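You operate a simulated robot arm through the tools that you are given. There is no shell and no other tool. Be economical: measure what you need, move in short steps, check, and stop when the job is done.

You are at the controls of a simulated two-armed robot. One attempt, no reset.

Task
Put the green end pin from the wooden top in the white bin and the white end pin on top of the grey nozzle there.

Only the result counts: the job must be done as asked and must still hold three seconds after the hand-in. Knocking over, shifting, dropping, spilling or breaking anything else fails it.

Robot
Two 7-joint arms with two-finger parallel grippers on one trunk, on a base that drives. Base frame: it is fixed to the floor where the robot stands at the start and does not move with it; the origin is under the middle of the robot, x ahead of it, y to its left, z up. Lengths are in mm, angles in degrees, forces in N, time in s.
The left shoulder is at the start at [70, 133, 1276], the right one opposite. With the tool pointing down near the work surface each hand reaches from about 100 to 620 mm from the robot's upright axis, wherever it stands, measured 20 degrees to its own side. Payload 1.57 kg a hand.
The TCP of each hand is the grasp point between the finger pads, 30 mm short of the fingertips. In the tool frame z runs along the fingers and y along their closing line. Largest opening 80 mm; finger width 17, thickness 12; the body of the gripper, 40 by 82 mm, starts 80 mm behind the TCP.
Orientation is told as [roll, pitch, yaw] about the base's x, y, z axes, in that order, counted from this pose: with the fingers straight down and closing along the base's y, the tool's x points along the base's -x, its y along +y and its z along -z.

Tools
- The arms move only by the tool play_rows. It takes "left_targets", "right_targets" or both (then of equal length, played together; a hand with none holds still); each is a list that holds one entry, the list of rows, each a list of 7 numbers: the turn, a rotation vector about the base's x, y, z in units of 120 degrees (1.0 is 120 degrees), then the shift along the base's x, y, z in units of 250 mm (1.0 is 250 mm), then the closure, from 0 (fully open) to 1 (shut). In form: [[[wx, wy, wz, dx, dy, dz, jaw], ...]]. A call has 1 to 20 rows; each row is the pose to reach, as a shift and turn from the pose commanded when the call began. A call with a number of a shift or a turn outside -1 to 1 is refused whole. Each row takes 0.2 s and may step no farther than 50 mm and 8.6 degrees from the row before; otherwise, or with a gripper value out of range, the whole call is refused. Where a pose cannot be reached the arm comes as near as it can. A force on the tool above 40 N (or 10 N above the force at the start of the call, whichever is more), or a blocked arm, ends the call early, and 0.2 s more pass. The fingers move at their own pace (about 153 mm/s each) and stop on an object; they squeeze with about 22 N. The grip force told is the motor's: it shows also when the fingers shut on nothing. Time passes only in rows, and 0.2 s behind the last, so rows that repeat a pose let the fingers close. It gives the time, the measured TCP pose, the force on the tool (base axes), the opening and the grip force at its end, in the units of the frame above (readings bear some noise).
- Cameras (640 x 400 px; columns grow to the right, rows downward): "scene" is now at [128.2, -21.6, 1482.2]; the picture's right is [-0.30, -0.95, 0.00], its down [-0.65, 0.20, -0.74] and it looks along [0.70, -0.22, -0.68] (base axes); focal length 262 px, centre (320, 200). "left" rides on the left gripper at [72, 7, -122] in its tool frame; the picture's right is [-0.09, 1.00, 0.00], its down [-0.84, -0.08, -0.54] and it looks along [-0.54, -0.05, 0.84] (tool axes); focal length 238 px, centre (320, 200). "right" rides on the right gripper at [72, -7, -122] in its tool frame; the picture's right is [0.09, 1.00, 0.00], its down [-0.84, 0.08, -0.54] and it looks along [-0.54, 0.05, 0.84] (tool axes); focal length 238 px, centre (320, 200). There is no depth. A picture from a camera that has moved, and an enlarged one, comes with that camera's place and axes in the base frame and with its lens. The place of the scene camera against the robot may be out by one fixed shift of up to 18 mm in any direction.
- capture(camera): a new picture of that camera. No time passes.
- move_column(by): slides the trunk up (or, below 0, down) by that many mm; the arms and the scene camera ride with it, the base frame stays. It gives what a move gives, with no picture.
- roll_base(legs): drives the robot by 1 to 6 legs, each [ahead, left, turn to the left] in mm, mm and degrees, along the robot's own axes; the way and the turn of a leg run together, so that a leg with both is an arc; at most 1500 mm and 180 degrees a leg. The arms and the cameras ride along, it lands a little off, and it stops where it bumps. It gives what a move gives.
- head_to(pan, tilt): turns the head with the scene camera to pan (to the left, within 86 degrees either way) and tilt (down, from -29 to 69), counted from straight ahead of the robot. It gives what a move gives.
- close_up(camera, box): a new picture of the part [left, top, right, bottom] of that camera's present view, enlarged. No time passes.
- sign_off(): hands the job in; it is judged then, once.

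Go step by step. Nothing tells you exact positions but the pictures and the camera data: compare them with the known pose of the tool, close in by small moves and look again before you grip or let go. The budget is 120 turns and 100 pictures, counting those below and the enlarged ones. Unless the task says otherwise, let go and move clear before handing in, and close with one line.

The tools are called after "Emit:" by a JSON object that holds its "op" and its "data". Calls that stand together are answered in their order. play_rows: Moves the arms, as the interface text tells. Its arguments: {"type":"object","properties":{"left_targets":{"type":"array","items":{"type":"array","items":{"type":"array","items":{"type":"number"}}}},"right_targets":{"type":"array","items":{"type":"array","items":{"type":"array","items":{"type":"number"}}}}},"required":[]} The other tools are called the same way: move_column (by) slides the trunk up or down; roll_base (legs) drives the base; head_to (pan, tilt) turns the head that bears the scene camera; capture (camera) takes a picture; close_up (camera, box) takes an enlarged picture of a part of a camera's view; sign_off () hands the job in.

At the start:

```text
time_s: 0.0
left_tcp_pos: [443.3, 111.7, 1198.3]
left_orientation: [0.0, 0.0, 0.1]
left_force: [0.8, -0.6, 0.3]
left_opening: 79.7
left_gripper_force: 0.1
right_tcp_pos: [455.0, -291.5, 1159.2]
right_orientation: [0.1, -0.1, 0.1]
right_force: [0.0, -0.3, 0.2]
right_opening: 80.2
right_gripper_force: 0.1
trunk travel left (down, up): [-850.0, 90.0]
robot x, y, heading: [-0.2, 1.4, 0.2]
head pan, tilt: [-17.3, 42.6]
```

scene: 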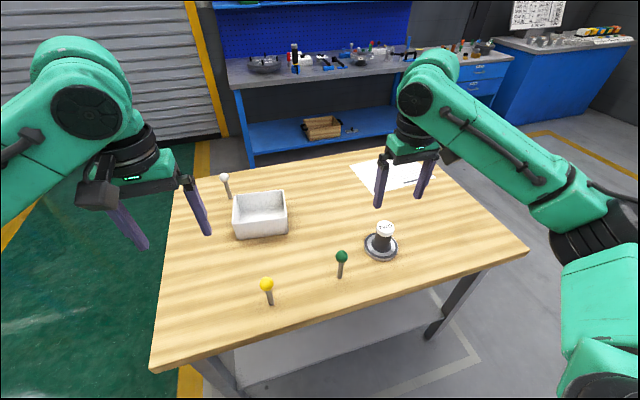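
right: 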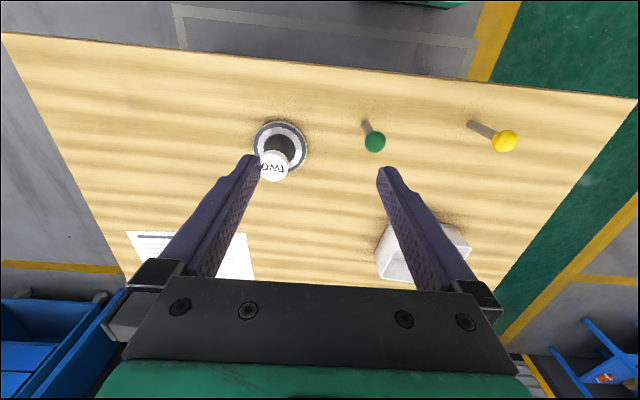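
left: 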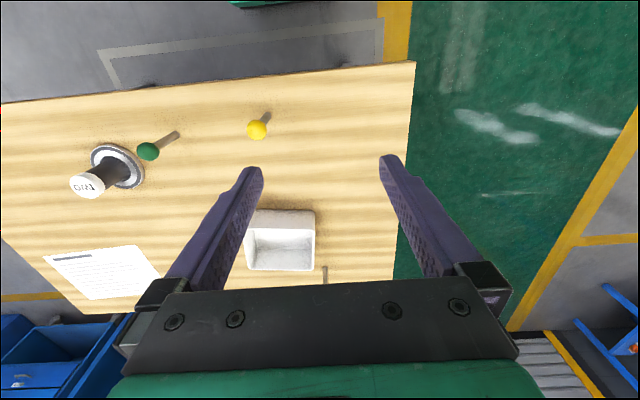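

I see a wooden table with green, yellow and white pins, a white bin, a capped nozzle-like object on a grey ring and a sheet of paper. I'll enlarge the key parts.

Emit:
{"op": "close_up", "data": {"camera": "scene", "box": [310, 140, 450, 280]}}

Emit:
{"op": "close_up", "data": {"camera": "left", "box": [30, 110, 200, 310]}}

Emit:
{"op": "close_up", "data": {"camera": "scene", "box": [200, 160, 310, 320]}}

```text
2.86 times, centred on (380, 210) of scene
camera zoom: at [128.2, -21.6, 1482.2], right [-0.3, -0.95, 0.0], down [-0.65, 0.2, -0.74], along [0.7, -0.22, -0.68], focal length 749 px, centre (149, 171)
```

zoom: 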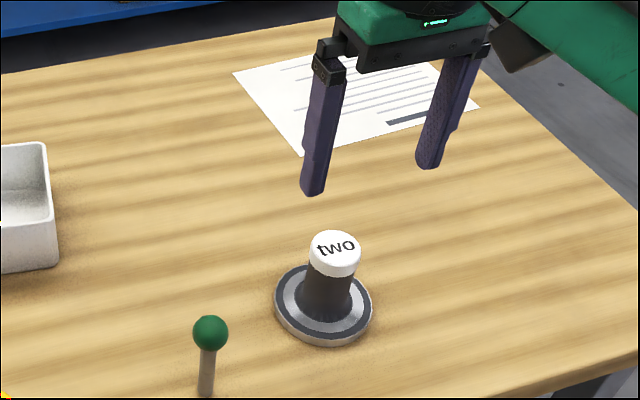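

```text
2.00 times, centred on (115, 210) of left
camera zoom: at [371.3, 118.5, 1320.3], right [0.09, 1.0, 0.0], down [0.84, -0.08, 0.54], along [0.54, -0.05, -0.84], focal length 477 px, centre (730, 180)
```

zoom: 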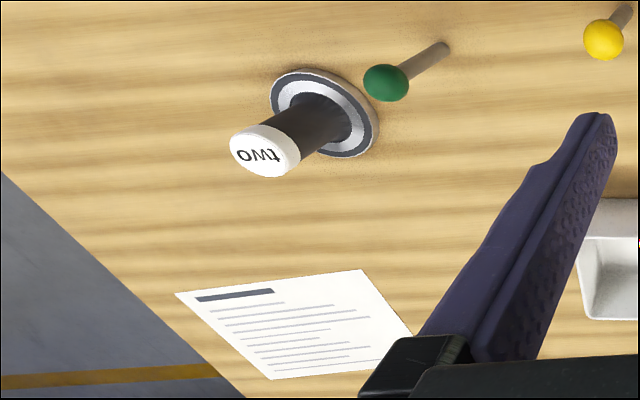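

```text
2.50 times, centred on (255, 240) of scene
camera zoom: at [128.2, -21.6, 1482.2], right [-0.3, -0.95, 0.0], down [-0.65, 0.2, -0.74], along [0.7, -0.22, -0.68], focal length 656 px, centre (482, 100)
```

zoom: 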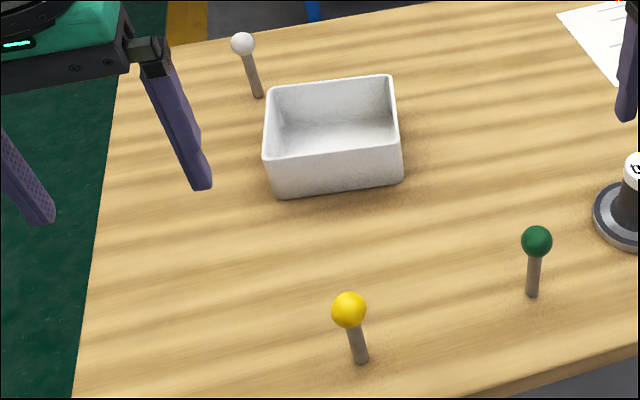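

The "two" object is a dark cylinder with a white cap on a grey disc, and I'm not sure that is the nozzle. I'll look around for other candidates.

Emit:
{"op": "head_to", "data": {"pan": -60, "tilt": 30}}

Emit:
{"op": "capture", "data": {"camera": "scene"}}

Emit:
{"op": "head_to", "data": {"pan": 50, "tilt": 30}}

Emit:
{"op": "capture", "data": {"camera": "scene"}}

Emit:
{"op": "head_to", "data": {"pan": 0, "tilt": 45}}

Emit:
{"op": "capture", "data": {"camera": "scene"}}

```text
time_s: 1.1
left_tcp_pos: [442.9, 111.5, 1197.5]
left_orientation: [0.0, 0.0, -0.1]
left_force: [-0.4, 1.0, -1.0]
left_opening: 79.9
left_gripper_force: 0.1
right_tcp_pos: [455.0, -290.5, 1158.2]
right_orientation: [0.0, 0.1, 0.0]
right_force: [-1.4, 0.5, 0.1]
right_opening: 79.8
right_gripper_force: 0.0
trunk travel left (down, up): [-850.0, 90.0]
robot x, y, heading: [-0.5, 2.1, -0.1]
head pan, tilt: [-60.0, 30.0]
```

```text
93 pictures are left
camera scene: at [94.1, -75.1, 1501.3], right [-0.87, -0.5, 0.0], down [-0.25, 0.43, -0.87], along [0.43, -0.75, -0.5], focal length 262 px, centre (320, 200)
```

scene: 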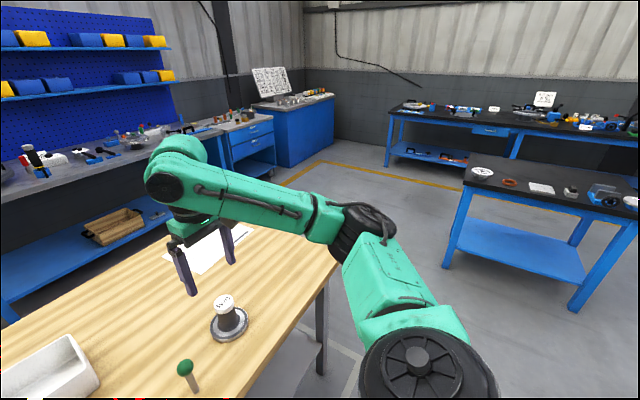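

```text
time_s: 3.0
left_tcp_pos: [443.1, 110.7, 1199.0]
left_orientation: [0.1, 0.0, 0.0]
left_force: [0.1, -0.1, -0.7]
left_opening: 80.0
left_gripper_force: 0.0
right_tcp_pos: [455.5, -291.2, 1158.7]
right_orientation: [0.0, 0.0, 0.0]
right_force: [0.5, 0.1, -0.5]
right_opening: 80.3
right_gripper_force: 0.1
trunk travel left (down, up): [-850.0, 90.0]
robot x, y, heading: [-4.6, -0.8, 0.1]
head pan, tilt: [50.0, 30.0]
```

```text
92 pictures are left
camera scene: at [107.0, 72.4, 1501.4], right [0.77, -0.64, 0.0], down [-0.32, -0.38, -0.87], along [0.56, 0.66, -0.5], focal length 262 px, centre (320, 200)
```

scene: 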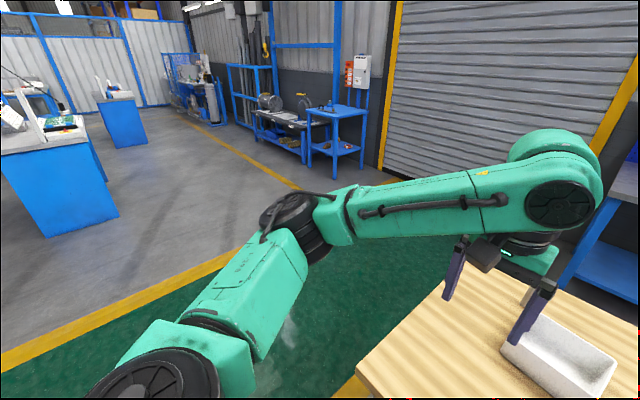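

```text
time_s: 4.2
left_tcp_pos: [444.5, 110.4, 1197.9]
left_orientation: [0.1, 0.0, -0.1]
left_force: [0.6, -0.6, 0.8]
left_opening: 80.3
left_gripper_force: 0.0
right_tcp_pos: [454.2, -290.3, 1159.5]
right_orientation: [0.1, 0.0, 0.0]
right_force: [-1.5, 0.0, 0.2]
right_opening: 79.8
right_gripper_force: 0.0
trunk travel left (down, up): [-850.0, 90.0]
robot x, y, heading: [-0.5, 1.0, 0.1]
head pan, tilt: [0.0, 45.0]
```

```text
91 pictures are left
camera scene: at [130.1, 3.3, 1478.8], right [0.0, -1.0, 0.0], down [-0.71, 0.0, -0.71], along [0.71, 0.0, -0.71], focal length 262 px, centre (320, 200)
```

scene: 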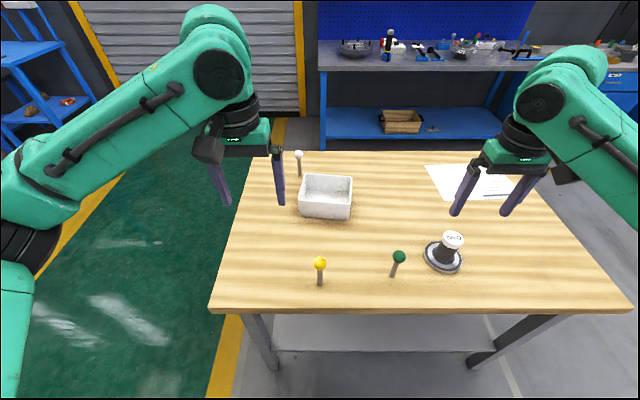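

There's also a dark-topped table to the right with small items. I'll zoom in there before deciding.

Emit:
{"op": "head_to", "data": {"pan": -80, "tilt": 25}}

Emit:
{"op": "capture", "data": {"camera": "scene"}}

Emit:
{"op": "close_up", "data": {"camera": "scene", "box": [280, 150, 520, 300]}}

```text
time_s: 5.7
left_tcp_pos: [444.2, 110.8, 1198.5]
left_orientation: [0.0, 0.0, -0.1]
left_force: [-0.5, 0.0, -0.1]
left_opening: 80.3
left_gripper_force: 0.1
right_tcp_pos: [455.1, -289.6, 1158.6]
right_orientation: [-0.1, 0.1, 0.0]
right_force: [0.2, 0.4, -0.4]
right_opening: 79.7
right_gripper_force: 0.0
trunk travel left (down, up): [-850.0, 90.0]
robot x, y, heading: [-1.3, -0.9, 0.0]
head pan, tilt: [-80.0, 25.0]
```

```text
90 pictures are left
camera scene: at [64.9, -87.6, 1509.3], right [-0.98, -0.17, 0.0], down [-0.07, 0.42, -0.91], along [0.16, -0.89, -0.42], focal length 262 px, centre (320, 200)
```

scene: 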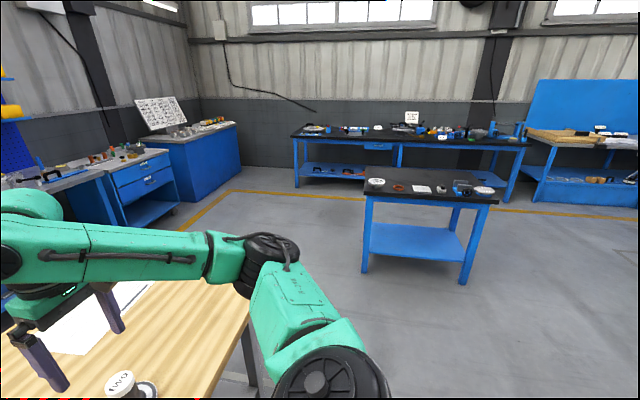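

```text
2.67 times, centred on (400, 225) of scene
camera zoom: at [64.9, -87.6, 1509.3], right [-0.98, -0.17, 0.0], down [-0.07, 0.42, -0.91], along [0.16, -0.89, -0.42], focal length 700 px, centre (107, 133)
```

zoom: 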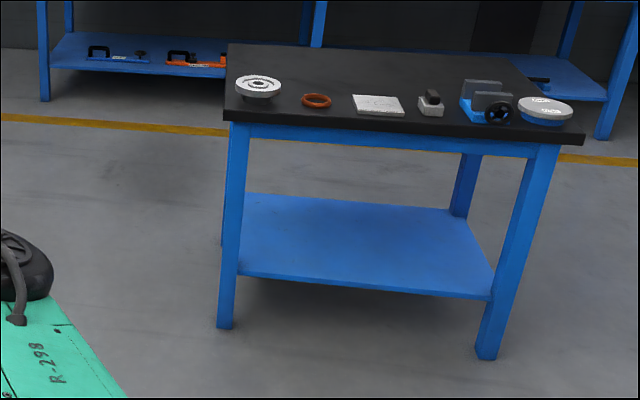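

The other tables are just scenery, so the nozzle must be the dark grey piece on the wooden top. I'll inspect its top more closely, along with the green pin, from the right hand camera.

Emit:
{"op": "close_up", "data": {"camera": "right", "box": [230, 100, 420, 220]}}

Emit:
{"op": "close_up", "data": {"camera": "right", "box": [120, 220, 270, 290]}}

```text
3.33 times, centred on (325, 160) of right
camera zoom: at [383.6, -296.9, 1280.5], right [-0.09, 1.0, 0.0], down [0.84, 0.08, 0.54], along [0.54, 0.05, -0.84], focal length 794 px, centre (303, 333)
```

zoom: 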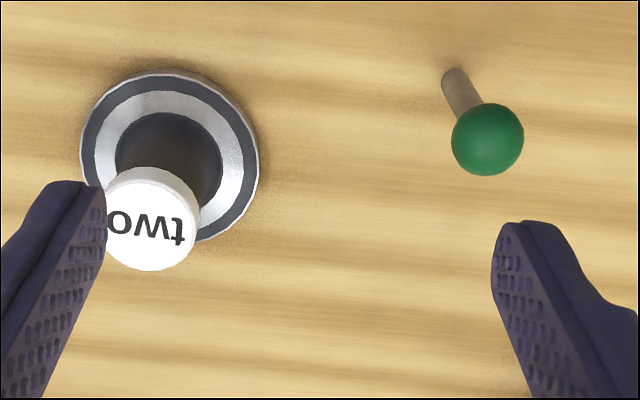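

```text
4.27 times, centred on (195, 255) of right
camera zoom: at [383.6, -296.9, 1280.5], right [-0.09, 1.0, 0.0], down [0.84, 0.08, 0.54], along [0.54, 0.05, -0.84], focal length 1017 px, centre (853, -35)
```

zoom: 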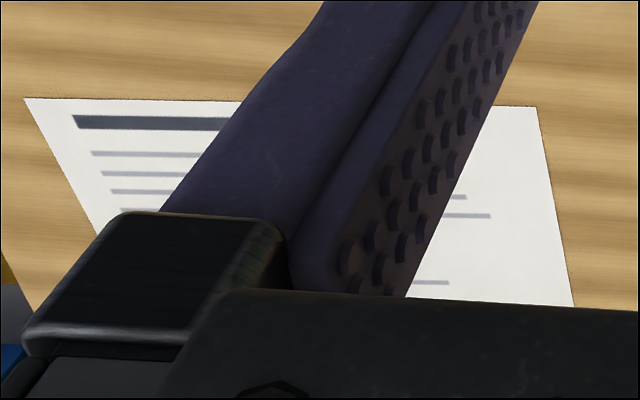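

I take the nozzle to be the dark post on the flange at about (558, -360), its top at z≈914, and the green pin at about (500, -198) with its ball near z 915. I'll bring the right hand above the green pin and check.

Emit:
{"op": "play_rows", "data": {"right_targets": [[[0, 0, 0, 0.03, 0.06, -0.11, 0], [0, 0, 0, 0.06, 0.12, -0.22, 0], [0, 0, 0, 0.09, 0.18, -0.33, 0], [0, 0, 0, 0.12, 0.25, -0.44, 0], [0, 0, 0, 0.15, 0.31, -0.56, 0], [0, 0, 0, 0.18, 0.37, -0.676, 0], [0, 0, 0, 0.18, 0.37, -0.676, 0]]]}}

Emit:
{"op": "capture", "data": {"camera": "right"}}

```text
time_s: 7.3
left_tcp_pos: [442.9, 110.1, 1198.9]
left_orientation: [0.0, 0.0, 0.0]
left_force: [0.0, 0.6, -0.1]
left_opening: 80.0
left_gripper_force: 0.1
right_tcp_pos: [500.8, -197.7, 989.9]
right_orientation: [0.0, -0.1, 0.0]
right_force: [-1.2, -0.3, -0.9]
right_opening: 79.9
right_gripper_force: 0.0
trunk travel left (down, up): [-850.0, 90.0]
robot x, y, heading: [-1.0, -0.5, 0.1]
head pan, tilt: [-80.0, 25.0]
```

```text
86 pictures are left
camera right: at [428.5, -204.0, 1111.5], right [-0.09, 1.0, 0.0], down [0.84, 0.08, 0.54], along [0.54, 0.05, -0.84], focal length 238 px, centre (320, 200)
```

right: 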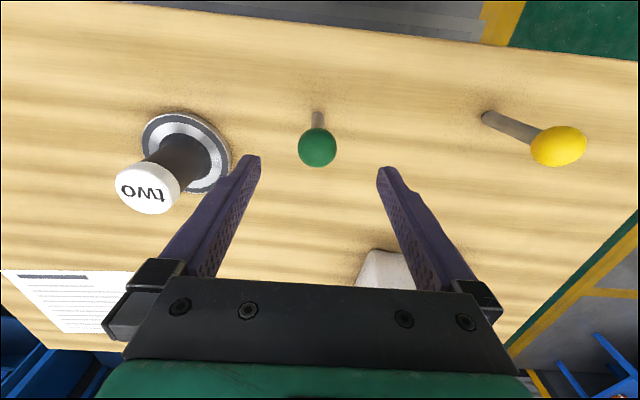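

The ball centre works out at about (498, -200, 921). I'll descend around it and grip.

Emit:
{"op": "play_rows", "data": {"right_targets": [[[0, 0, 0, -0.006, -0.005, -0.1, 0], [0, 0, 0, -0.01, -0.01, -0.2, 0], [0, 0, 0, -0.01, -0.01, -0.28, 0], [0, 0, 0, -0.01, -0.01, -0.28, 0]]]}}

Emit:
{"op": "capture", "data": {"camera": "right"}}

```text
time_s: 8.3
left_tcp_pos: [442.9, 110.1, 1198.0]
left_orientation: [0.0, 0.0, 0.0]
left_force: [0.5, -0.9, 0.0]
left_opening: 80.1
left_gripper_force: 0.0
right_tcp_pos: [496.9, -199.2, 918.7]
right_orientation: [0.0, 0.0, 0.0]
right_force: [-1.6, 0.3, -1.0]
right_opening: 79.9
right_gripper_force: 0.1
trunk travel left (down, up): [-850.0, 90.0]
robot x, y, heading: [1.9, 0.5, 0.3]
head pan, tilt: [-80.0, 25.0]
```

```text
85 pictures are left
camera right: at [425.9, -207.1, 1040.9], right [-0.09, 1.0, 0.0], down [0.84, 0.08, 0.54], along [0.54, 0.05, -0.84], focal length 238 px, centre (320, 200)
```

right: 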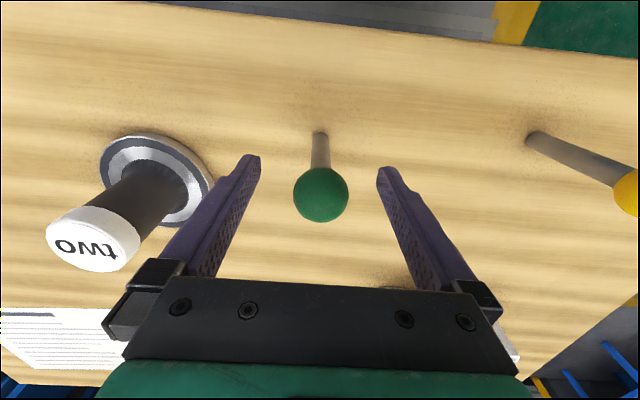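

The ball sits at the grasp point. Closing and lifting.

Emit:
{"op": "play_rows", "data": {"right_targets": [[[0, 0, 0, 0, 0, 0, 0.4], [0, 0, 0, 0, 0, 0, 0.7], [0, 0, 0, 0, 0, 0, 1], [0, 0, 0, 0, 0, 0, 1], [0, 0, 0, 0, 0, 0.04, 1], [0, 0, 0, 0, 0, 0.12, 1], [0, 0, 0, 0, 0, 0.28, 1], [0, 0, 0, 0, 0, 0.44, 1], [0, 0, 0, 0, 0, 0.6, 1], [0, 0, 0, 0, 0, 0.7, 1], [0, 0, 0, 0, 0, 0.7, 1]]]}}

Emit:
{"op": "capture", "data": {"camera": "right"}}

```text
time_s: 10.7
left_tcp_pos: [444.8, 110.7, 1197.8]
left_orientation: [0.0, 0.2, -0.1]
left_force: [0.4, 0.2, 0.3]
left_opening: 79.9
left_gripper_force: 0.1
right_tcp_pos: [498.4, -199.7, 1095.0]
right_orientation: [0.0, 0.1, 0.0]
right_force: [0.2, -0.1, -1.4]
right_opening: 30.8
right_gripper_force: 21.7
trunk travel left (down, up): [-850.0, 90.0]
robot x, y, heading: [-0.6, 2.1, -0.0]
head pan, tilt: [-80.0, 25.0]
```

```text
84 pictures are left
camera right: at [426.5, -206.4, 1215.9], right [-0.09, 1.0, 0.0], down [0.84, 0.08, 0.54], along [0.54, 0.05, -0.84], focal length 238 px, centre (320, 200)
```

right: 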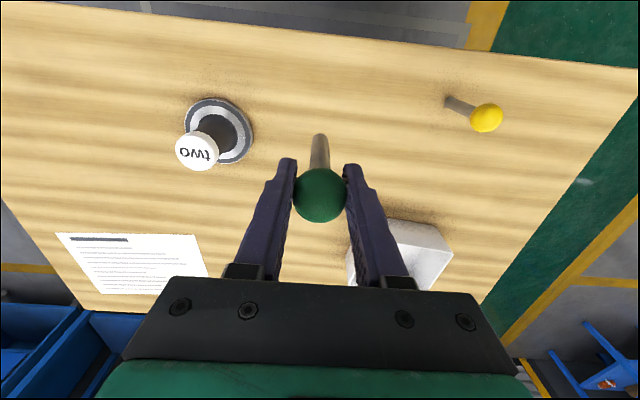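

The green pin is held. Next I'll drive around to the table's left side, so both the bin and the white pin are within reach.

Emit:
{"op": "roll_base", "data": {"legs": [[0, 690, 0], [865, 0, 0], [0, 0, -90]]}}

Emit:
{"op": "head_to", "data": {"pan": 0, "tilt": 55}}

Emit:
{"op": "capture", "data": {"camera": "scene"}}

Emit:
{"op": "capture", "data": {"camera": "right"}}

Emit:
{"op": "capture", "data": {"camera": "left"}}

```text
time_s: 22.5
left_tcp_pos: [986.5, 264.6, 1198.2]
left_orientation: [0.1, 0.1, -89.0]
left_force: [-0.2, 1.4, 0.1]
left_opening: 80.1
left_gripper_force: 0.0
right_tcp_pos: [675.0, 204.2, 1093.1]
right_orientation: [0.0, 0.0, -89.1]
right_force: [0.4, -0.9, -0.5]
right_opening: 30.5
right_gripper_force: 21.9
trunk travel left (down, up): [-850.0, 90.0]
robot x, y, heading: [865.5, 706.7, -89.1]
head pan, tilt: [-80.0, 25.0]
```

```text
time_s: 24.1
left_tcp_pos: [985.0, 262.7, 1198.6]
left_orientation: [0.1, 0.0, -89.1]
left_force: [-0.1, -0.1, 0.2]
left_opening: 80.0
left_gripper_force: 0.0
right_tcp_pos: [675.4, 205.3, 1094.1]
right_orientation: [0.0, 0.0, -89.2]
right_force: [0.1, 0.4, -1.2]
right_opening: 30.7
right_gripper_force: 21.6
trunk travel left (down, up): [-850.0, 90.0]
robot x, y, heading: [864.9, 704.2, -88.8]
head pan, tilt: [0.0, 55.0]
```

```text
83 pictures are left
camera scene: at [867.3, 586.5, 1465.3], right [-1.0, -0.02, 0.0], down [-0.01, 0.82, -0.57], along [0.01, -0.57, -0.82], focal length 262 px, centre (320, 200)
```

scene: 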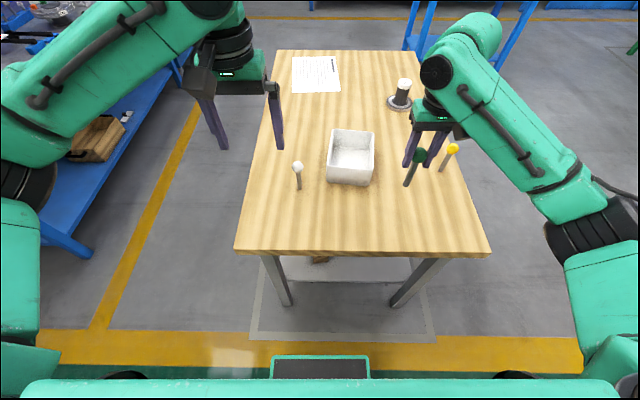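

```text
82 pictures are left
camera right: at [668.0, 277.1, 1215.6], right [0.99, 0.11, 0.0], down [0.09, -0.84, 0.54], along [0.06, -0.54, -0.84], focal length 238 px, centre (320, 200)
```

right: 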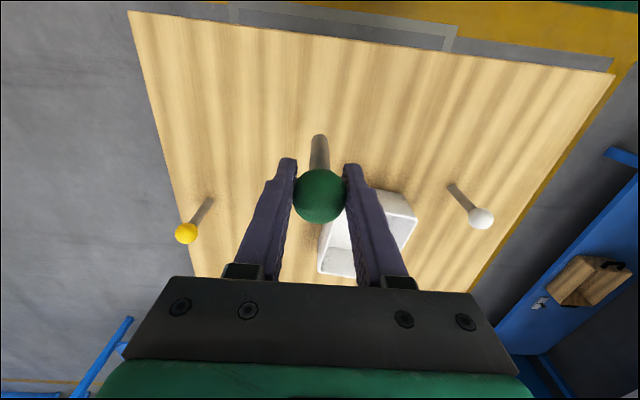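

```text
81 pictures are left
camera left: at [989.5, 336.9, 1320.2], right [1.0, -0.08, 0.0], down [-0.06, -0.84, 0.54], along [-0.04, -0.54, -0.84], focal length 238 px, centre (320, 200)
```

left: 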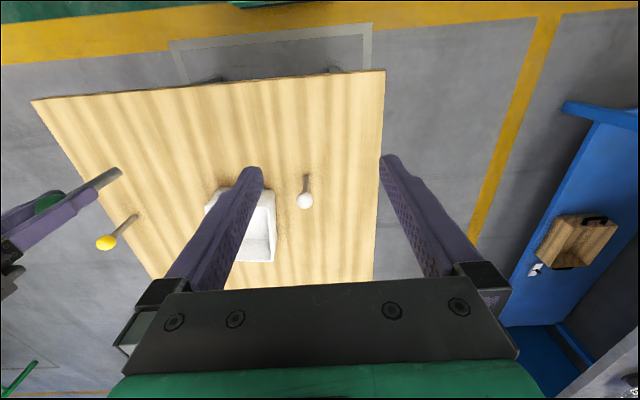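

From here the white pin is at about (938, 82), and the base front looks well clear of the table. I'll move 110 mm closer and look again.

Emit:
{"op": "roll_base", "data": {"legs": [[115, 0, 0]]}}

Emit:
{"op": "capture", "data": {"camera": "scene"}}

Emit:
{"op": "close_up", "data": {"camera": "right", "box": [240, 60, 560, 300]}}

Emit:
{"op": "close_up", "data": {"camera": "left", "box": [120, 60, 400, 280]}}

```text
time_s: 25.3
left_tcp_pos: [987.7, 153.5, 1198.2]
left_orientation: [0.0, -0.1, -89.1]
left_force: [0.6, 1.0, 0.2]
left_opening: 80.1
left_gripper_force: 0.1
right_tcp_pos: [675.8, 93.6, 1095.2]
right_orientation: [0.0, -0.2, -89.1]
right_force: [0.1, -0.1, -0.9]
right_opening: 30.9
right_gripper_force: 21.8
trunk travel left (down, up): [-850.0, 90.0]
robot x, y, heading: [867.3, 591.8, -88.9]
head pan, tilt: [0.0, 55.0]
```

```text
80 pictures are left
camera scene: at [869.2, 475.8, 1465.6], right [-1.0, -0.02, 0.0], down [-0.01, 0.82, -0.58], along [0.01, -0.58, -0.82], focal length 262 px, centre (320, 200)
```

scene: 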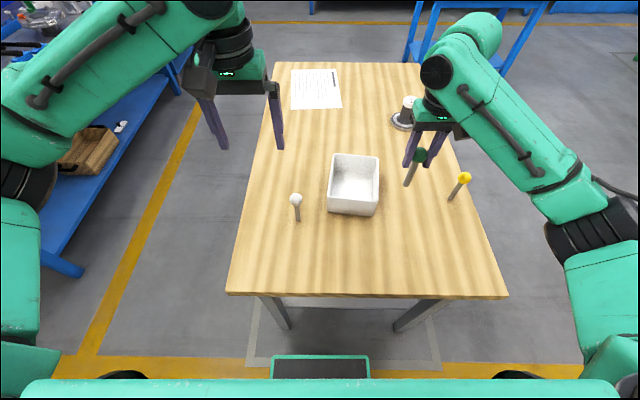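

```text
1.67 times, centred on (400, 180) of right
camera zoom: at [669.9, 165.7, 1216.8], right [0.99, 0.11, 0.0], down [0.09, -0.83, 0.54], along [0.06, -0.54, -0.84], focal length 397 px, centre (187, 233)
```

zoom: 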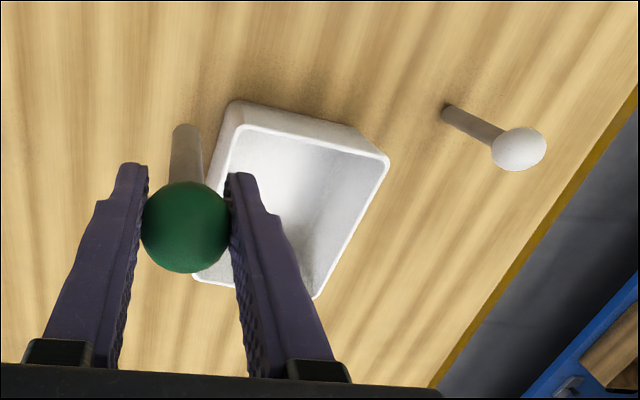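

```text
1.82 times, centred on (260, 170) of left
camera zoom: at [991.4, 225.8, 1321.3], right [1.0, -0.08, 0.0], down [-0.06, -0.84, 0.54], along [-0.04, -0.54, -0.84], focal length 433 px, centre (429, 254)
```

zoom: 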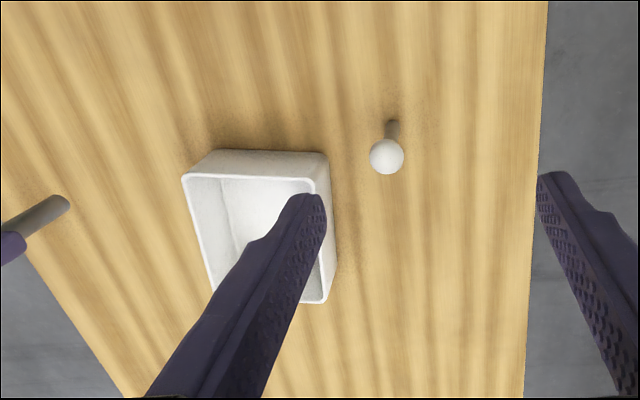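

The bin spans roughly x 715–855, y 60 to -120, rim about z 885. I'll move the held green pin above its near-middle part.

Emit:
{"op": "play_rows", "data": {"right_targets": [[[0, 0, 0, 0.11, -0.1, 0, 1], [0, 0, 0, 0.22, -0.2, 0, 1], [0, 0, 0, 0.33, -0.3, 0, 1], [0, 0, 0, 0.43, -0.4, 0, 1], [0, 0, 0, 0.43, -0.4, 0, 1]]]}}

Emit:
{"op": "capture", "data": {"camera": "right"}}

Emit:
{"op": "close_up", "data": {"camera": "scene", "box": [240, 100, 480, 250]}}

```text
time_s: 26.5
left_tcp_pos: [986.0, 150.6, 1198.8]
left_orientation: [0.0, 0.0, -89.1]
left_force: [-0.2, 0.3, 0.9]
left_opening: 80.1
left_gripper_force: 0.1
right_tcp_pos: [786.4, -9.4, 1093.7]
right_orientation: [0.0, -0.1, -88.9]
right_force: [0.0, 0.0, -2.3]
right_opening: 30.8
right_gripper_force: 22.2
trunk travel left (down, up): [-850.0, 90.0]
robot x, y, heading: [868.0, 592.6, -89.3]
head pan, tilt: [0.0, 55.0]
```

```text
77 pictures are left
camera right: at [778.0, 63.3, 1216.4], right [0.99, 0.11, 0.0], down [0.09, -0.83, 0.54], along [0.06, -0.54, -0.84], focal length 238 px, centre (320, 200)
```

right: 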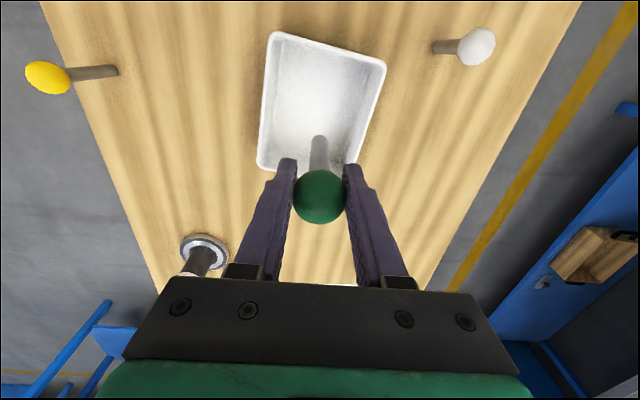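

```text
2.67 times, centred on (360, 175) of scene
camera zoom: at [868.8, 473.1, 1465.4], right [-1.0, -0.02, 0.0], down [-0.01, 0.82, -0.57], along [0.01, -0.57, -0.82], focal length 700 px, centre (213, 267)
```

zoom: 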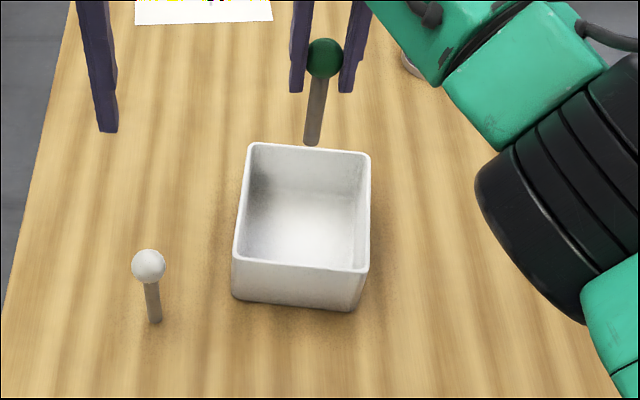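

The pin is above the bin's middle (about (778, -21)). Lowering it to just above the bin floor.

Emit:
{"op": "play_rows", "data": {"right_targets": [[[0, 0, 0, -0.01, -0.02, -0.14, 1], [0, 0, 0, -0.02, -0.03, -0.3, 1], [0, 0, 0, -0.02, -0.04, -0.44, 1], [0, 0, 0, -0.02, -0.04, -0.56, 1], [0, 0, 0, -0.02, -0.04, -0.63, 1], [0, 0, 0, -0.02, -0.04, -0.645, 1], [0, 0, 0, -0.02, -0.04, -0.645, 1]]]}}

Emit:
{"op": "capture", "data": {"camera": "right"}}

Emit:
{"op": "close_up", "data": {"camera": "scene", "box": [240, 100, 480, 250]}}

```text
time_s: 28.1
left_tcp_pos: [986.0, 149.0, 1197.8]
left_orientation: [0.0, 0.0, -89.1]
left_force: [-0.3, 0.7, -1.0]
left_opening: 79.9
left_gripper_force: 0.0
right_tcp_pos: [778.1, -4.0, 938.6]
right_orientation: [0.0, 0.0, -89.1]
right_force: [-0.2, -1.4, -1.6]
right_opening: 30.6
right_gripper_force: 21.8
right hand out of reach, approached as far as the arm can: row 3, 4, 5, 6, 7
trunk travel left (down, up): [-850.0, 90.0]
robot x, y, heading: [868.4, 591.3, -89.3]
head pan, tilt: [0.0, 55.0]
```

```text
75 pictures are left
camera right: at [772.0, 67.5, 1061.1], right [0.99, 0.11, 0.0], down [0.09, -0.84, 0.54], along [0.06, -0.54, -0.84], focal length 238 px, centre (320, 200)
```

right: 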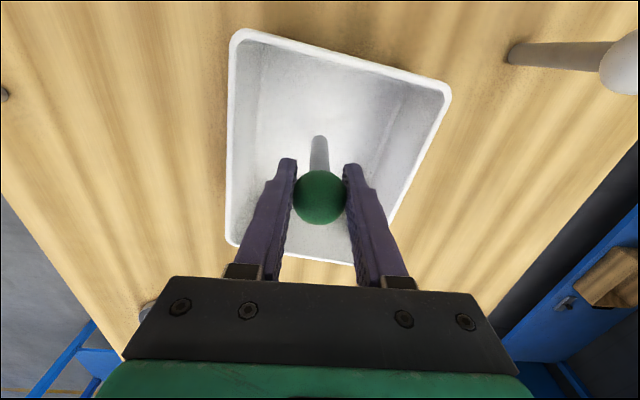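

```text
2.67 times, centred on (360, 175) of scene
camera zoom: at [869.5, 472.0, 1465.3], right [-1.0, -0.02, 0.0], down [-0.01, 0.82, -0.57], along [0.01, -0.57, -0.82], focal length 700 px, centre (213, 267)
```

zoom: 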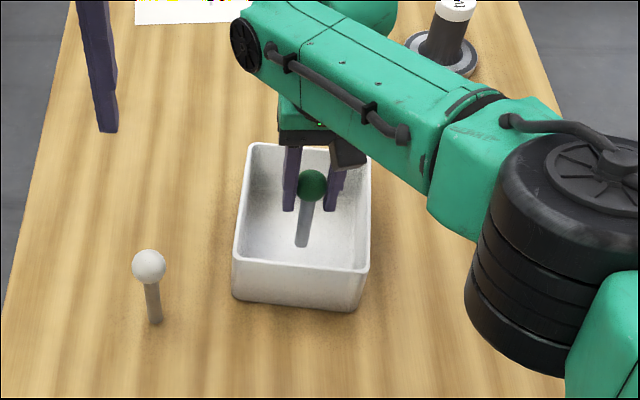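

It is in the bin, at the edge of reach, a few mm above the floor. I'll ease back toward the robot a touch, lower it, and look before releasing.

Emit:
{"op": "play_rows", "data": {"right_targets": [[[0, 0, 0, 0, 0.06, -0.005, 1], [0, 0, 0, 0, 0.08, -0.015, 1], [0, 0, 0, 0, 0.08, -0.015, 1]]]}}

Emit:
{"op": "close_up", "data": {"camera": "right", "box": [200, 10, 480, 280]}}

```text
time_s: 28.9
left_tcp_pos: [987.2, 149.1, 1198.1]
left_orientation: [-0.1, 0.0, -89.1]
left_force: [-0.3, -0.3, 0.1]
left_opening: 80.0
left_gripper_force: 0.1
right_tcp_pos: [779.8, 15.4, 934.4]
right_orientation: [0.0, 0.1, -89.1]
right_force: [-0.5, -0.5, -1.6]
right_opening: 30.8
right_gripper_force: 21.6
trunk travel left (down, up): [-850.0, 90.0]
robot x, y, heading: [870.6, 588.0, -88.9]
head pan, tilt: [0.0, 55.0]
```

```text
1.48 times, centred on (340, 145) of right
camera zoom: at [772.1, 87.7, 1056.8], right [0.99, 0.11, 0.0], down [0.09, -0.84, 0.54], along [0.06, -0.54, -0.84], focal length 353 px, centre (290, 282)
```

zoom: 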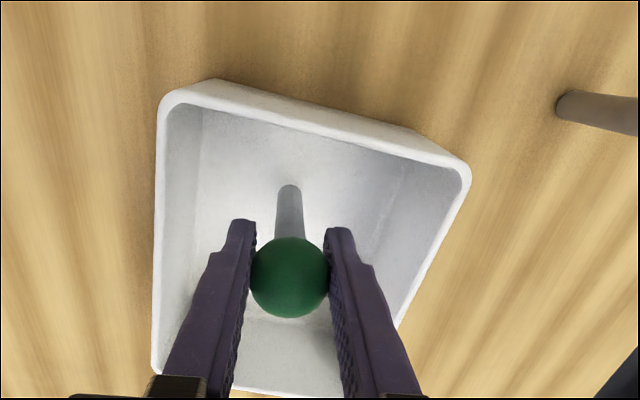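

Lowering a few mm further to feel the floor.

Emit:
{"op": "play_rows", "data": {"right_targets": [[[0, 0, 0, 0, 0, -0.008, 1], [0, 0, 0, 0, 0, -0.016, 1], [0, 0, 0, 0, 0, -0.022, 1]]]}}

```text
time_s: 29.7
left_tcp_pos: [986.6, 149.2, 1197.0]
left_orientation: [0.1, 0.0, -89.0]
left_force: [0.4, -0.2, 0.2]
left_opening: 80.2
left_gripper_force: 0.1
right_tcp_pos: [778.7, 17.1, 930.4]
right_orientation: [0.0, 0.0, -89.0]
right_force: [0.0, -0.5, -1.1]
right_opening: 30.5
right_gripper_force: 21.7
trunk travel left (down, up): [-850.0, 90.0]
robot x, y, heading: [869.1, 592.7, -88.9]
head pan, tilt: [0.0, 55.0]
```

Emit:
{"op": "play_rows", "data": {"right_targets": [[[0, 0, 0, 0, 0, -0.008, 1], [0, 0, 0, 0, 0, -0.016, 1], [0, 0, 0, 0, 0, -0.016, 1]]]}}

```text
time_s: 30.5
left_tcp_pos: [986.7, 149.7, 1199.0]
left_orientation: [0.0, 0.0, -89.0]
left_force: [0.2, -0.2, -0.4]
left_opening: 80.0
left_gripper_force: 0.0
right_tcp_pos: [777.6, 16.6, 926.8]
right_orientation: [-0.1, 0.0, -89.1]
right_force: [-0.3, 0.6, -1.5]
right_opening: 30.6
right_gripper_force: 22.0
trunk travel left (down, up): [-850.0, 90.0]
robot x, y, heading: [868.3, 593.7, -89.3]
head pan, tilt: [0.0, 55.0]
```

No contact yet, but only a couple of mm remain; releasing slowly and lifting clear.

Emit:
{"op": "play_rows", "data": {"right_targets": [[[0, 0, 0, 0, 0, -0.008, 1], [0, 0, 0, 0, 0, -0.008, 0.5], [0, 0, 0, 0, 0, -0.008, 0.3], [0, 0, 0, 0, 0, -0.008, 0.1], [0, 0, 0, 0, 0, -0.008, 0.1], [0, 0, 0, 0, 0, 0.05, 0.1], [0, 0, 0, 0, 0, 0.2, 0.1], [0, 0, 0, 0, 0, 0.4, 0.1], [0, 0, 0, 0, 0, 0.6, 0.1]]]}}

Emit:
{"op": "capture", "data": {"camera": "right"}}

Emit:
{"op": "capture", "data": {"camera": "left"}}

```text
time_s: 32.5
left_tcp_pos: [988.3, 150.5, 1197.9]
left_orientation: [-0.1, 0.0, -89.1]
left_force: [-0.1, 0.1, 0.5]
left_opening: 80.0
left_gripper_force: 0.0
right_tcp_pos: [778.1, 17.8, 1077.5]
right_orientation: [-0.1, 0.1, -89.1]
right_force: [-0.4, 0.6, 1.0]
right_opening: 72.0
right_gripper_force: 0.1
trunk travel left (down, up): [-850.0, 90.0]
robot x, y, heading: [866.2, 594.3, -89.0]
head pan, tilt: [0.0, 55.0]
```

```text
72 pictures are left
camera right: at [771.5, 89.5, 1198.9], right [0.99, 0.11, 0.0], down [0.09, -0.84, 0.54], along [0.06, -0.54, -0.84], focal length 238 px, centre (320, 200)
```

right: 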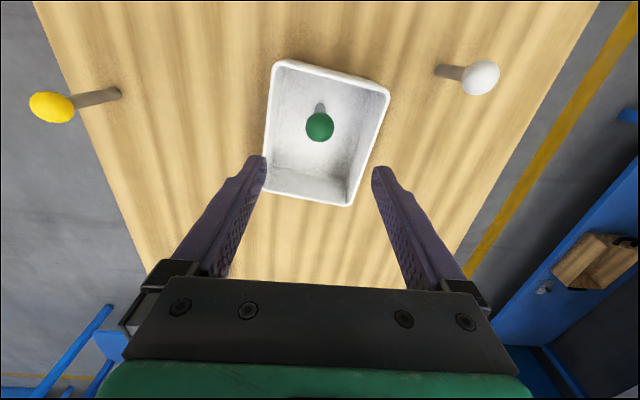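

```text
71 pictures are left
camera left: at [992.2, 223.6, 1320.4], right [1.0, -0.08, 0.0], down [-0.06, -0.84, 0.54], along [-0.04, -0.54, -0.84], focal length 238 px, centre (320, 200)
```

left: 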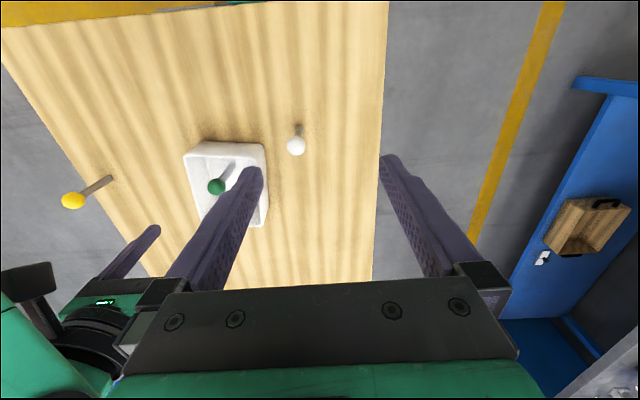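

The green pin stands upright in the bin. Now I'll back the right hand off and bring the left hand above the white pin at about (940, 82).

Emit:
{"op": "play_rows", "data": {"left_targets": [[[0, 0, 0, 0, 0, 0, 0], [0, 0, 0, 0, 0, 0, 0], [0, 0, 0, -0.05, -0.08, -0.15, 0], [0, 0, 0, -0.1, -0.16, -0.3, 0], [0, 0, 0, -0.15, -0.22, -0.45, 0], [0, 0, 0, -0.186, -0.27, -0.6, 0], [0, 0, 0, -0.186, -0.272, -0.75, 0], [0, 0, 0, -0.186, -0.272, -0.8, 0], [0, 0, 0, -0.186, -0.272, -0.8, 0]]], "right_targets": [[[0, 0, 0, -0.1, 0.08, 0.05, 0.1], [0, 0, 0, -0.2, 0.16, 0.1, 0.1], [0, 0, 0, -0.3, 0.24, 0.15, 0.1], [0, 0, 0, -0.4, 0.32, 0.2, 0.1], [0, 0, 0, -0.4, 0.35, 0.25, 0.1], [0, 0, 0, -0.4, 0.35, 0.25, 0.1], [0, 0, 0, -0.4, 0.35, 0.25, 0.1], [0, 0, 0, -0.4, 0.35, 0.25, 0.1], [0, 0, 0, -0.4, 0.35, 0.25, 0.1]]]}}

Emit:
{"op": "capture", "data": {"camera": "left"}}

```text
time_s: 34.5
left_tcp_pos: [940.1, 81.5, 997.2]
left_orientation: [0.0, 0.0, -89.1]
left_force: [0.5, -0.4, -0.1]
left_opening: 79.9
left_gripper_force: 0.1
right_tcp_pos: [677.0, 104.6, 1138.0]
right_orientation: [0.0, 0.1, -89.1]
right_force: [0.8, 0.0, 0.1]
right_opening: 72.1
right_gripper_force: 0.1
trunk travel left (down, up): [-850.0, 90.0]
robot x, y, heading: [875.1, 592.9, -89.1]
head pan, tilt: [0.0, 55.0]
```

```text
70 pictures are left
camera left: at [944.7, 154.4, 1119.5], right [1.0, -0.08, 0.0], down [-0.06, -0.84, 0.54], along [-0.04, -0.54, -0.84], focal length 238 px, centre (320, 200)
```

left: 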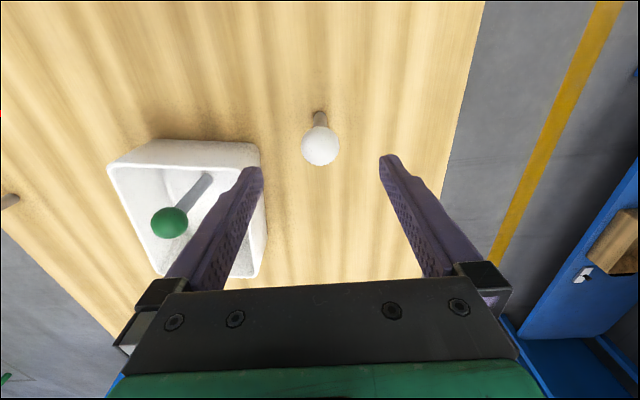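

The ball is centred between the fingers. Descending with jaws slightly narrowed to keep clear of the bin.

Emit:
{"op": "play_rows", "data": {"left_targets": [[[0, 0, 0, 0, 0.004, -0.04, 0.2], [0, 0, 0, 0, 0.004, -0.12, 0.2], [0, 0, 0, 0, 0.004, -0.22, 0.2], [0, 0, 0, 0, 0.004, -0.317, 0.2], [0, 0, 0, 0, 0.004, -0.317, 0.2]]]}}

Emit:
{"op": "capture", "data": {"camera": "left"}}

```text
time_s: 35.7
left_tcp_pos: [939.4, 82.5, 918.2]
left_orientation: [0.0, 0.0, -89.1]
left_force: [-0.2, -0.4, 0.6]
left_opening: 64.1
left_gripper_force: 0.0
right_tcp_pos: [677.9, 105.1, 1138.3]
right_orientation: [-0.1, 0.0, -89.1]
right_force: [0.7, -1.2, 0.5]
right_opening: 72.3
right_gripper_force: 0.1
trunk travel left (down, up): [-850.0, 90.0]
robot x, y, heading: [868.0, 592.3, -89.3]
head pan, tilt: [0.0, 55.0]
```

```text
69 pictures are left
camera left: at [944.6, 155.4, 1040.1], right [1.0, -0.08, 0.0], down [-0.06, -0.84, 0.54], along [-0.04, -0.54, -0.84], focal length 238 px, centre (320, 200)
```

left: 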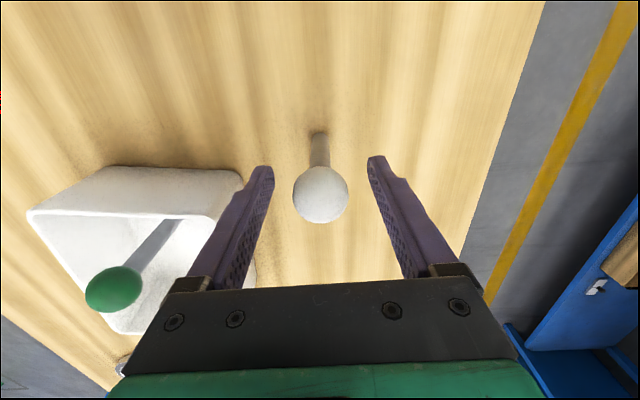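

Aligned just as with the green pin. Grip and lift.

Emit:
{"op": "play_rows", "data": {"left_targets": [[[0, 0, 0, 0, 0, 0, 0.4], [0, 0, 0, 0, 0, 0, 0.7], [0, 0, 0, 0, 0, 0, 1], [0, 0, 0, 0, 0, 0, 1], [0, 0, 0, 0, 0, 0.03, 1], [0, 0, 0, 0, 0, 0.1, 1], [0, 0, 0, 0, 0, 0.22, 1], [0, 0, 0, 0, 0, 0.38, 1], [0, 0, 0, 0, 0, 0.54, 1], [0, 0, 0, 0, 0, 0.7, 1], [0, 0, 0, 0, 0, 0.8, 1], [0, 0, 0, 0, 0, 0.8, 1]]]}}

Emit:
{"op": "capture", "data": {"camera": "left"}}

Emit:
{"op": "capture", "data": {"camera": "right"}}

```text
time_s: 38.3
left_tcp_pos: [941.2, 80.7, 1119.7]
left_orientation: [0.0, 0.1, -89.1]
left_force: [0.1, 0.5, -1.8]
left_opening: 30.2
left_gripper_force: 22.0
right_tcp_pos: [678.1, 103.8, 1137.5]
right_orientation: [0.0, 0.0, -89.1]
right_force: [-0.4, 0.0, 0.0]
right_opening: 72.2
right_gripper_force: 0.0
trunk travel left (down, up): [-850.0, 90.0]
robot x, y, heading: [869.8, 593.3, -89.0]
head pan, tilt: [0.0, 55.0]
```

```text
68 pictures are left
camera left: at [945.4, 154.5, 1240.9], right [1.0, -0.08, 0.0], down [-0.06, -0.84, 0.54], along [-0.04, -0.54, -0.84], focal length 238 px, centre (320, 200)
```

left: 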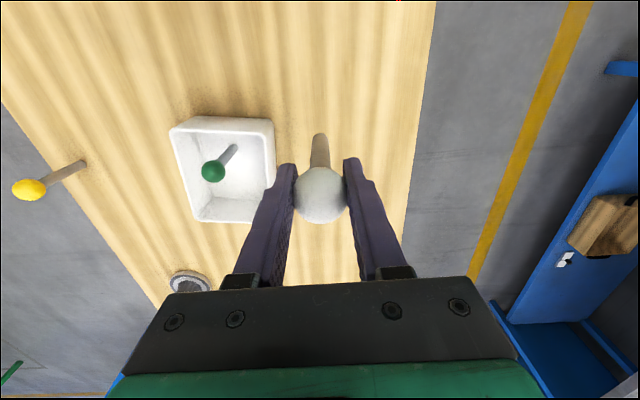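

```text
67 pictures are left
camera right: at [670.7, 175.5, 1259.7], right [0.99, 0.11, 0.0], down [0.09, -0.84, 0.54], along [0.06, -0.54, -0.84], focal length 238 px, centre (320, 200)
```

right: 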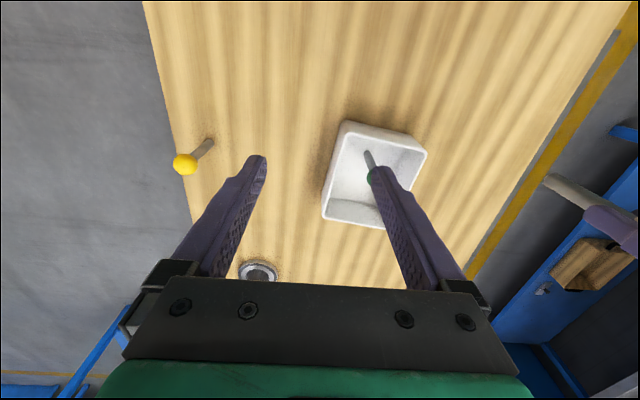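

The white pin is held and everything else is in place. I'll drive back around to the front of the table, opposite the nozzle.

Emit:
{"op": "roll_base", "data": {"legs": [[-115, 0, 0], [0, 0, 89], [-840, 0, 0], [0, -1210, 0]]}}

Emit:
{"op": "head_to", "data": {"pan": 10, "tilt": 50}}

Emit:
{"op": "capture", "data": {"camera": "scene"}}

Emit:
{"op": "capture", "data": {"camera": "left"}}

Emit:
{"op": "capture", "data": {"camera": "right"}}

```text
time_s: 53.0
left_tcp_pos: [532.6, -417.6, 1118.9]
left_orientation: [-0.2, 0.0, 0.2]
left_force: [-0.9, -0.3, -1.6]
left_opening: 30.5
left_gripper_force: 22.0
right_tcp_pos: [507.2, -680.1, 1138.3]
right_orientation: [0.0, 0.0, 0.2]
right_force: [-0.1, 0.5, -0.6]
right_opening: 72.1
right_gripper_force: 0.1
trunk travel left (down, up): [-850.0, 90.0]
robot x, y, heading: [21.7, -478.1, -0.1]
head pan, tilt: [0.0, 55.0]
```

```text
time_s: 53.7
left_tcp_pos: [533.1, -417.9, 1118.0]
left_orientation: [0.0, 0.0, 0.2]
left_force: [-0.3, 0.1, -1.7]
left_opening: 30.6
left_gripper_force: 22.4
right_tcp_pos: [507.8, -679.6, 1137.4]
right_orientation: [0.1, 0.1, 0.2]
right_force: [-0.3, 0.5, -0.3]
right_opening: 71.9
right_gripper_force: 0.0
trunk travel left (down, up): [-850.0, 90.0]
robot x, y, heading: [20.7, -485.1, 0.4]
head pan, tilt: [10.0, 50.0]
```

```text
66 pictures are left
camera scene: at [146.7, -466.2, 1471.8], right [0.18, -0.98, 0.0], down [-0.75, -0.14, -0.64], along [0.63, 0.11, -0.77], focal length 262 px, centre (320, 200)
```

scene: 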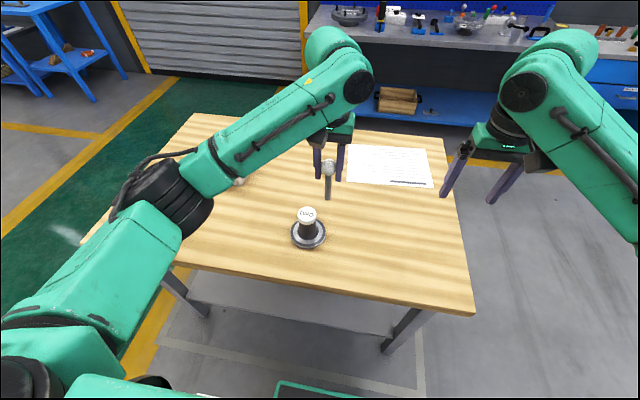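

```text
65 pictures are left
camera left: at [460.2, -410.3, 1240.6], right [0.09, 1.0, 0.0], down [0.84, -0.07, 0.54], along [0.54, -0.05, -0.84], focal length 238 px, centre (320, 200)
```

left: 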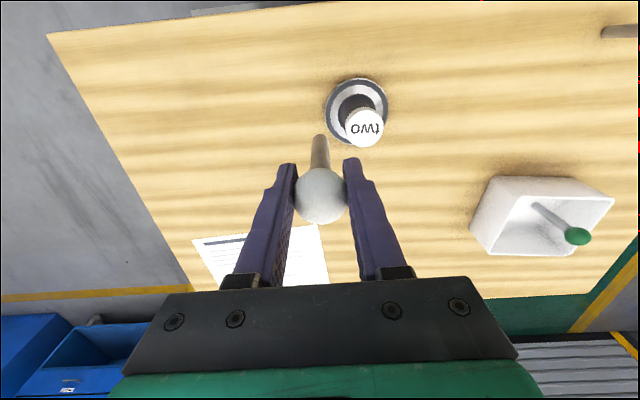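

```text
64 pictures are left
camera right: at [435.9, -687.2, 1259.7], right [-0.1, 1.0, 0.0], down [0.84, 0.08, 0.54], along [0.54, 0.05, -0.84], focal length 238 px, centre (320, 200)
```

right: 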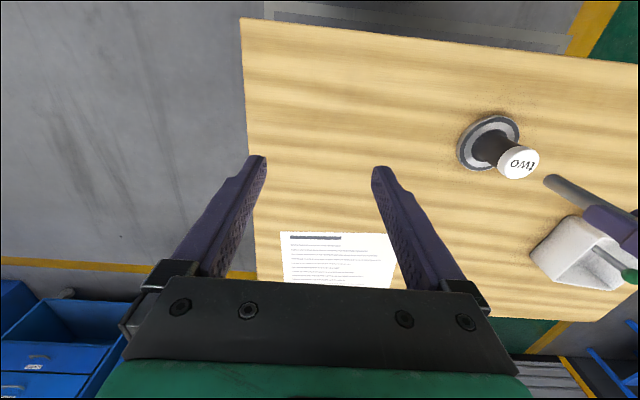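

Getting accurate views of the nozzle cap from both hands.

Emit:
{"op": "close_up", "data": {"camera": "left", "box": [260, 60, 440, 172]}}

Emit:
{"op": "close_up", "data": {"camera": "right", "box": [440, 90, 620, 202]}}

```text
3.56 times, centred on (350, 116) of left
camera zoom: at [460.2, -410.3, 1240.6], right [0.09, 1.0, 0.0], down [0.84, -0.07, 0.54], along [0.54, -0.05, -0.84], focal length 848 px, centre (213, 499)
```

zoom: 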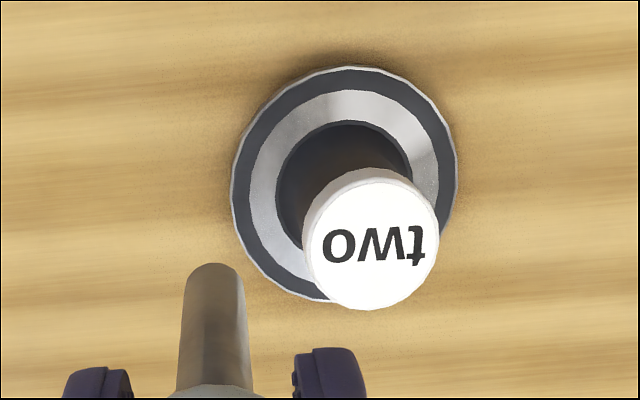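

```text
3.56 times, centred on (530, 146) of right
camera zoom: at [435.9, -687.2, 1259.7], right [-0.1, 1.0, 0.0], down [0.84, 0.08, 0.54], along [0.54, 0.05, -0.84], focal length 848 px, centre (-427, 392)
```

zoom: 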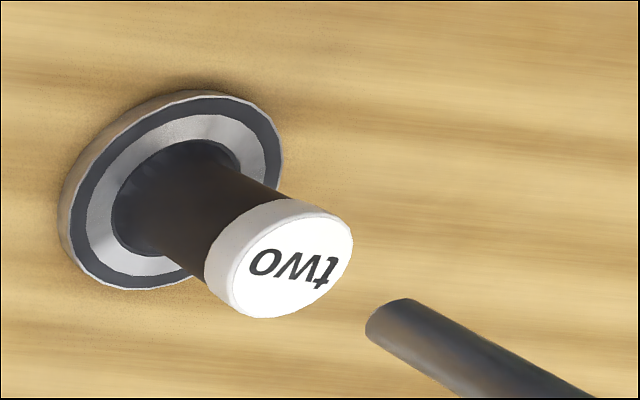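

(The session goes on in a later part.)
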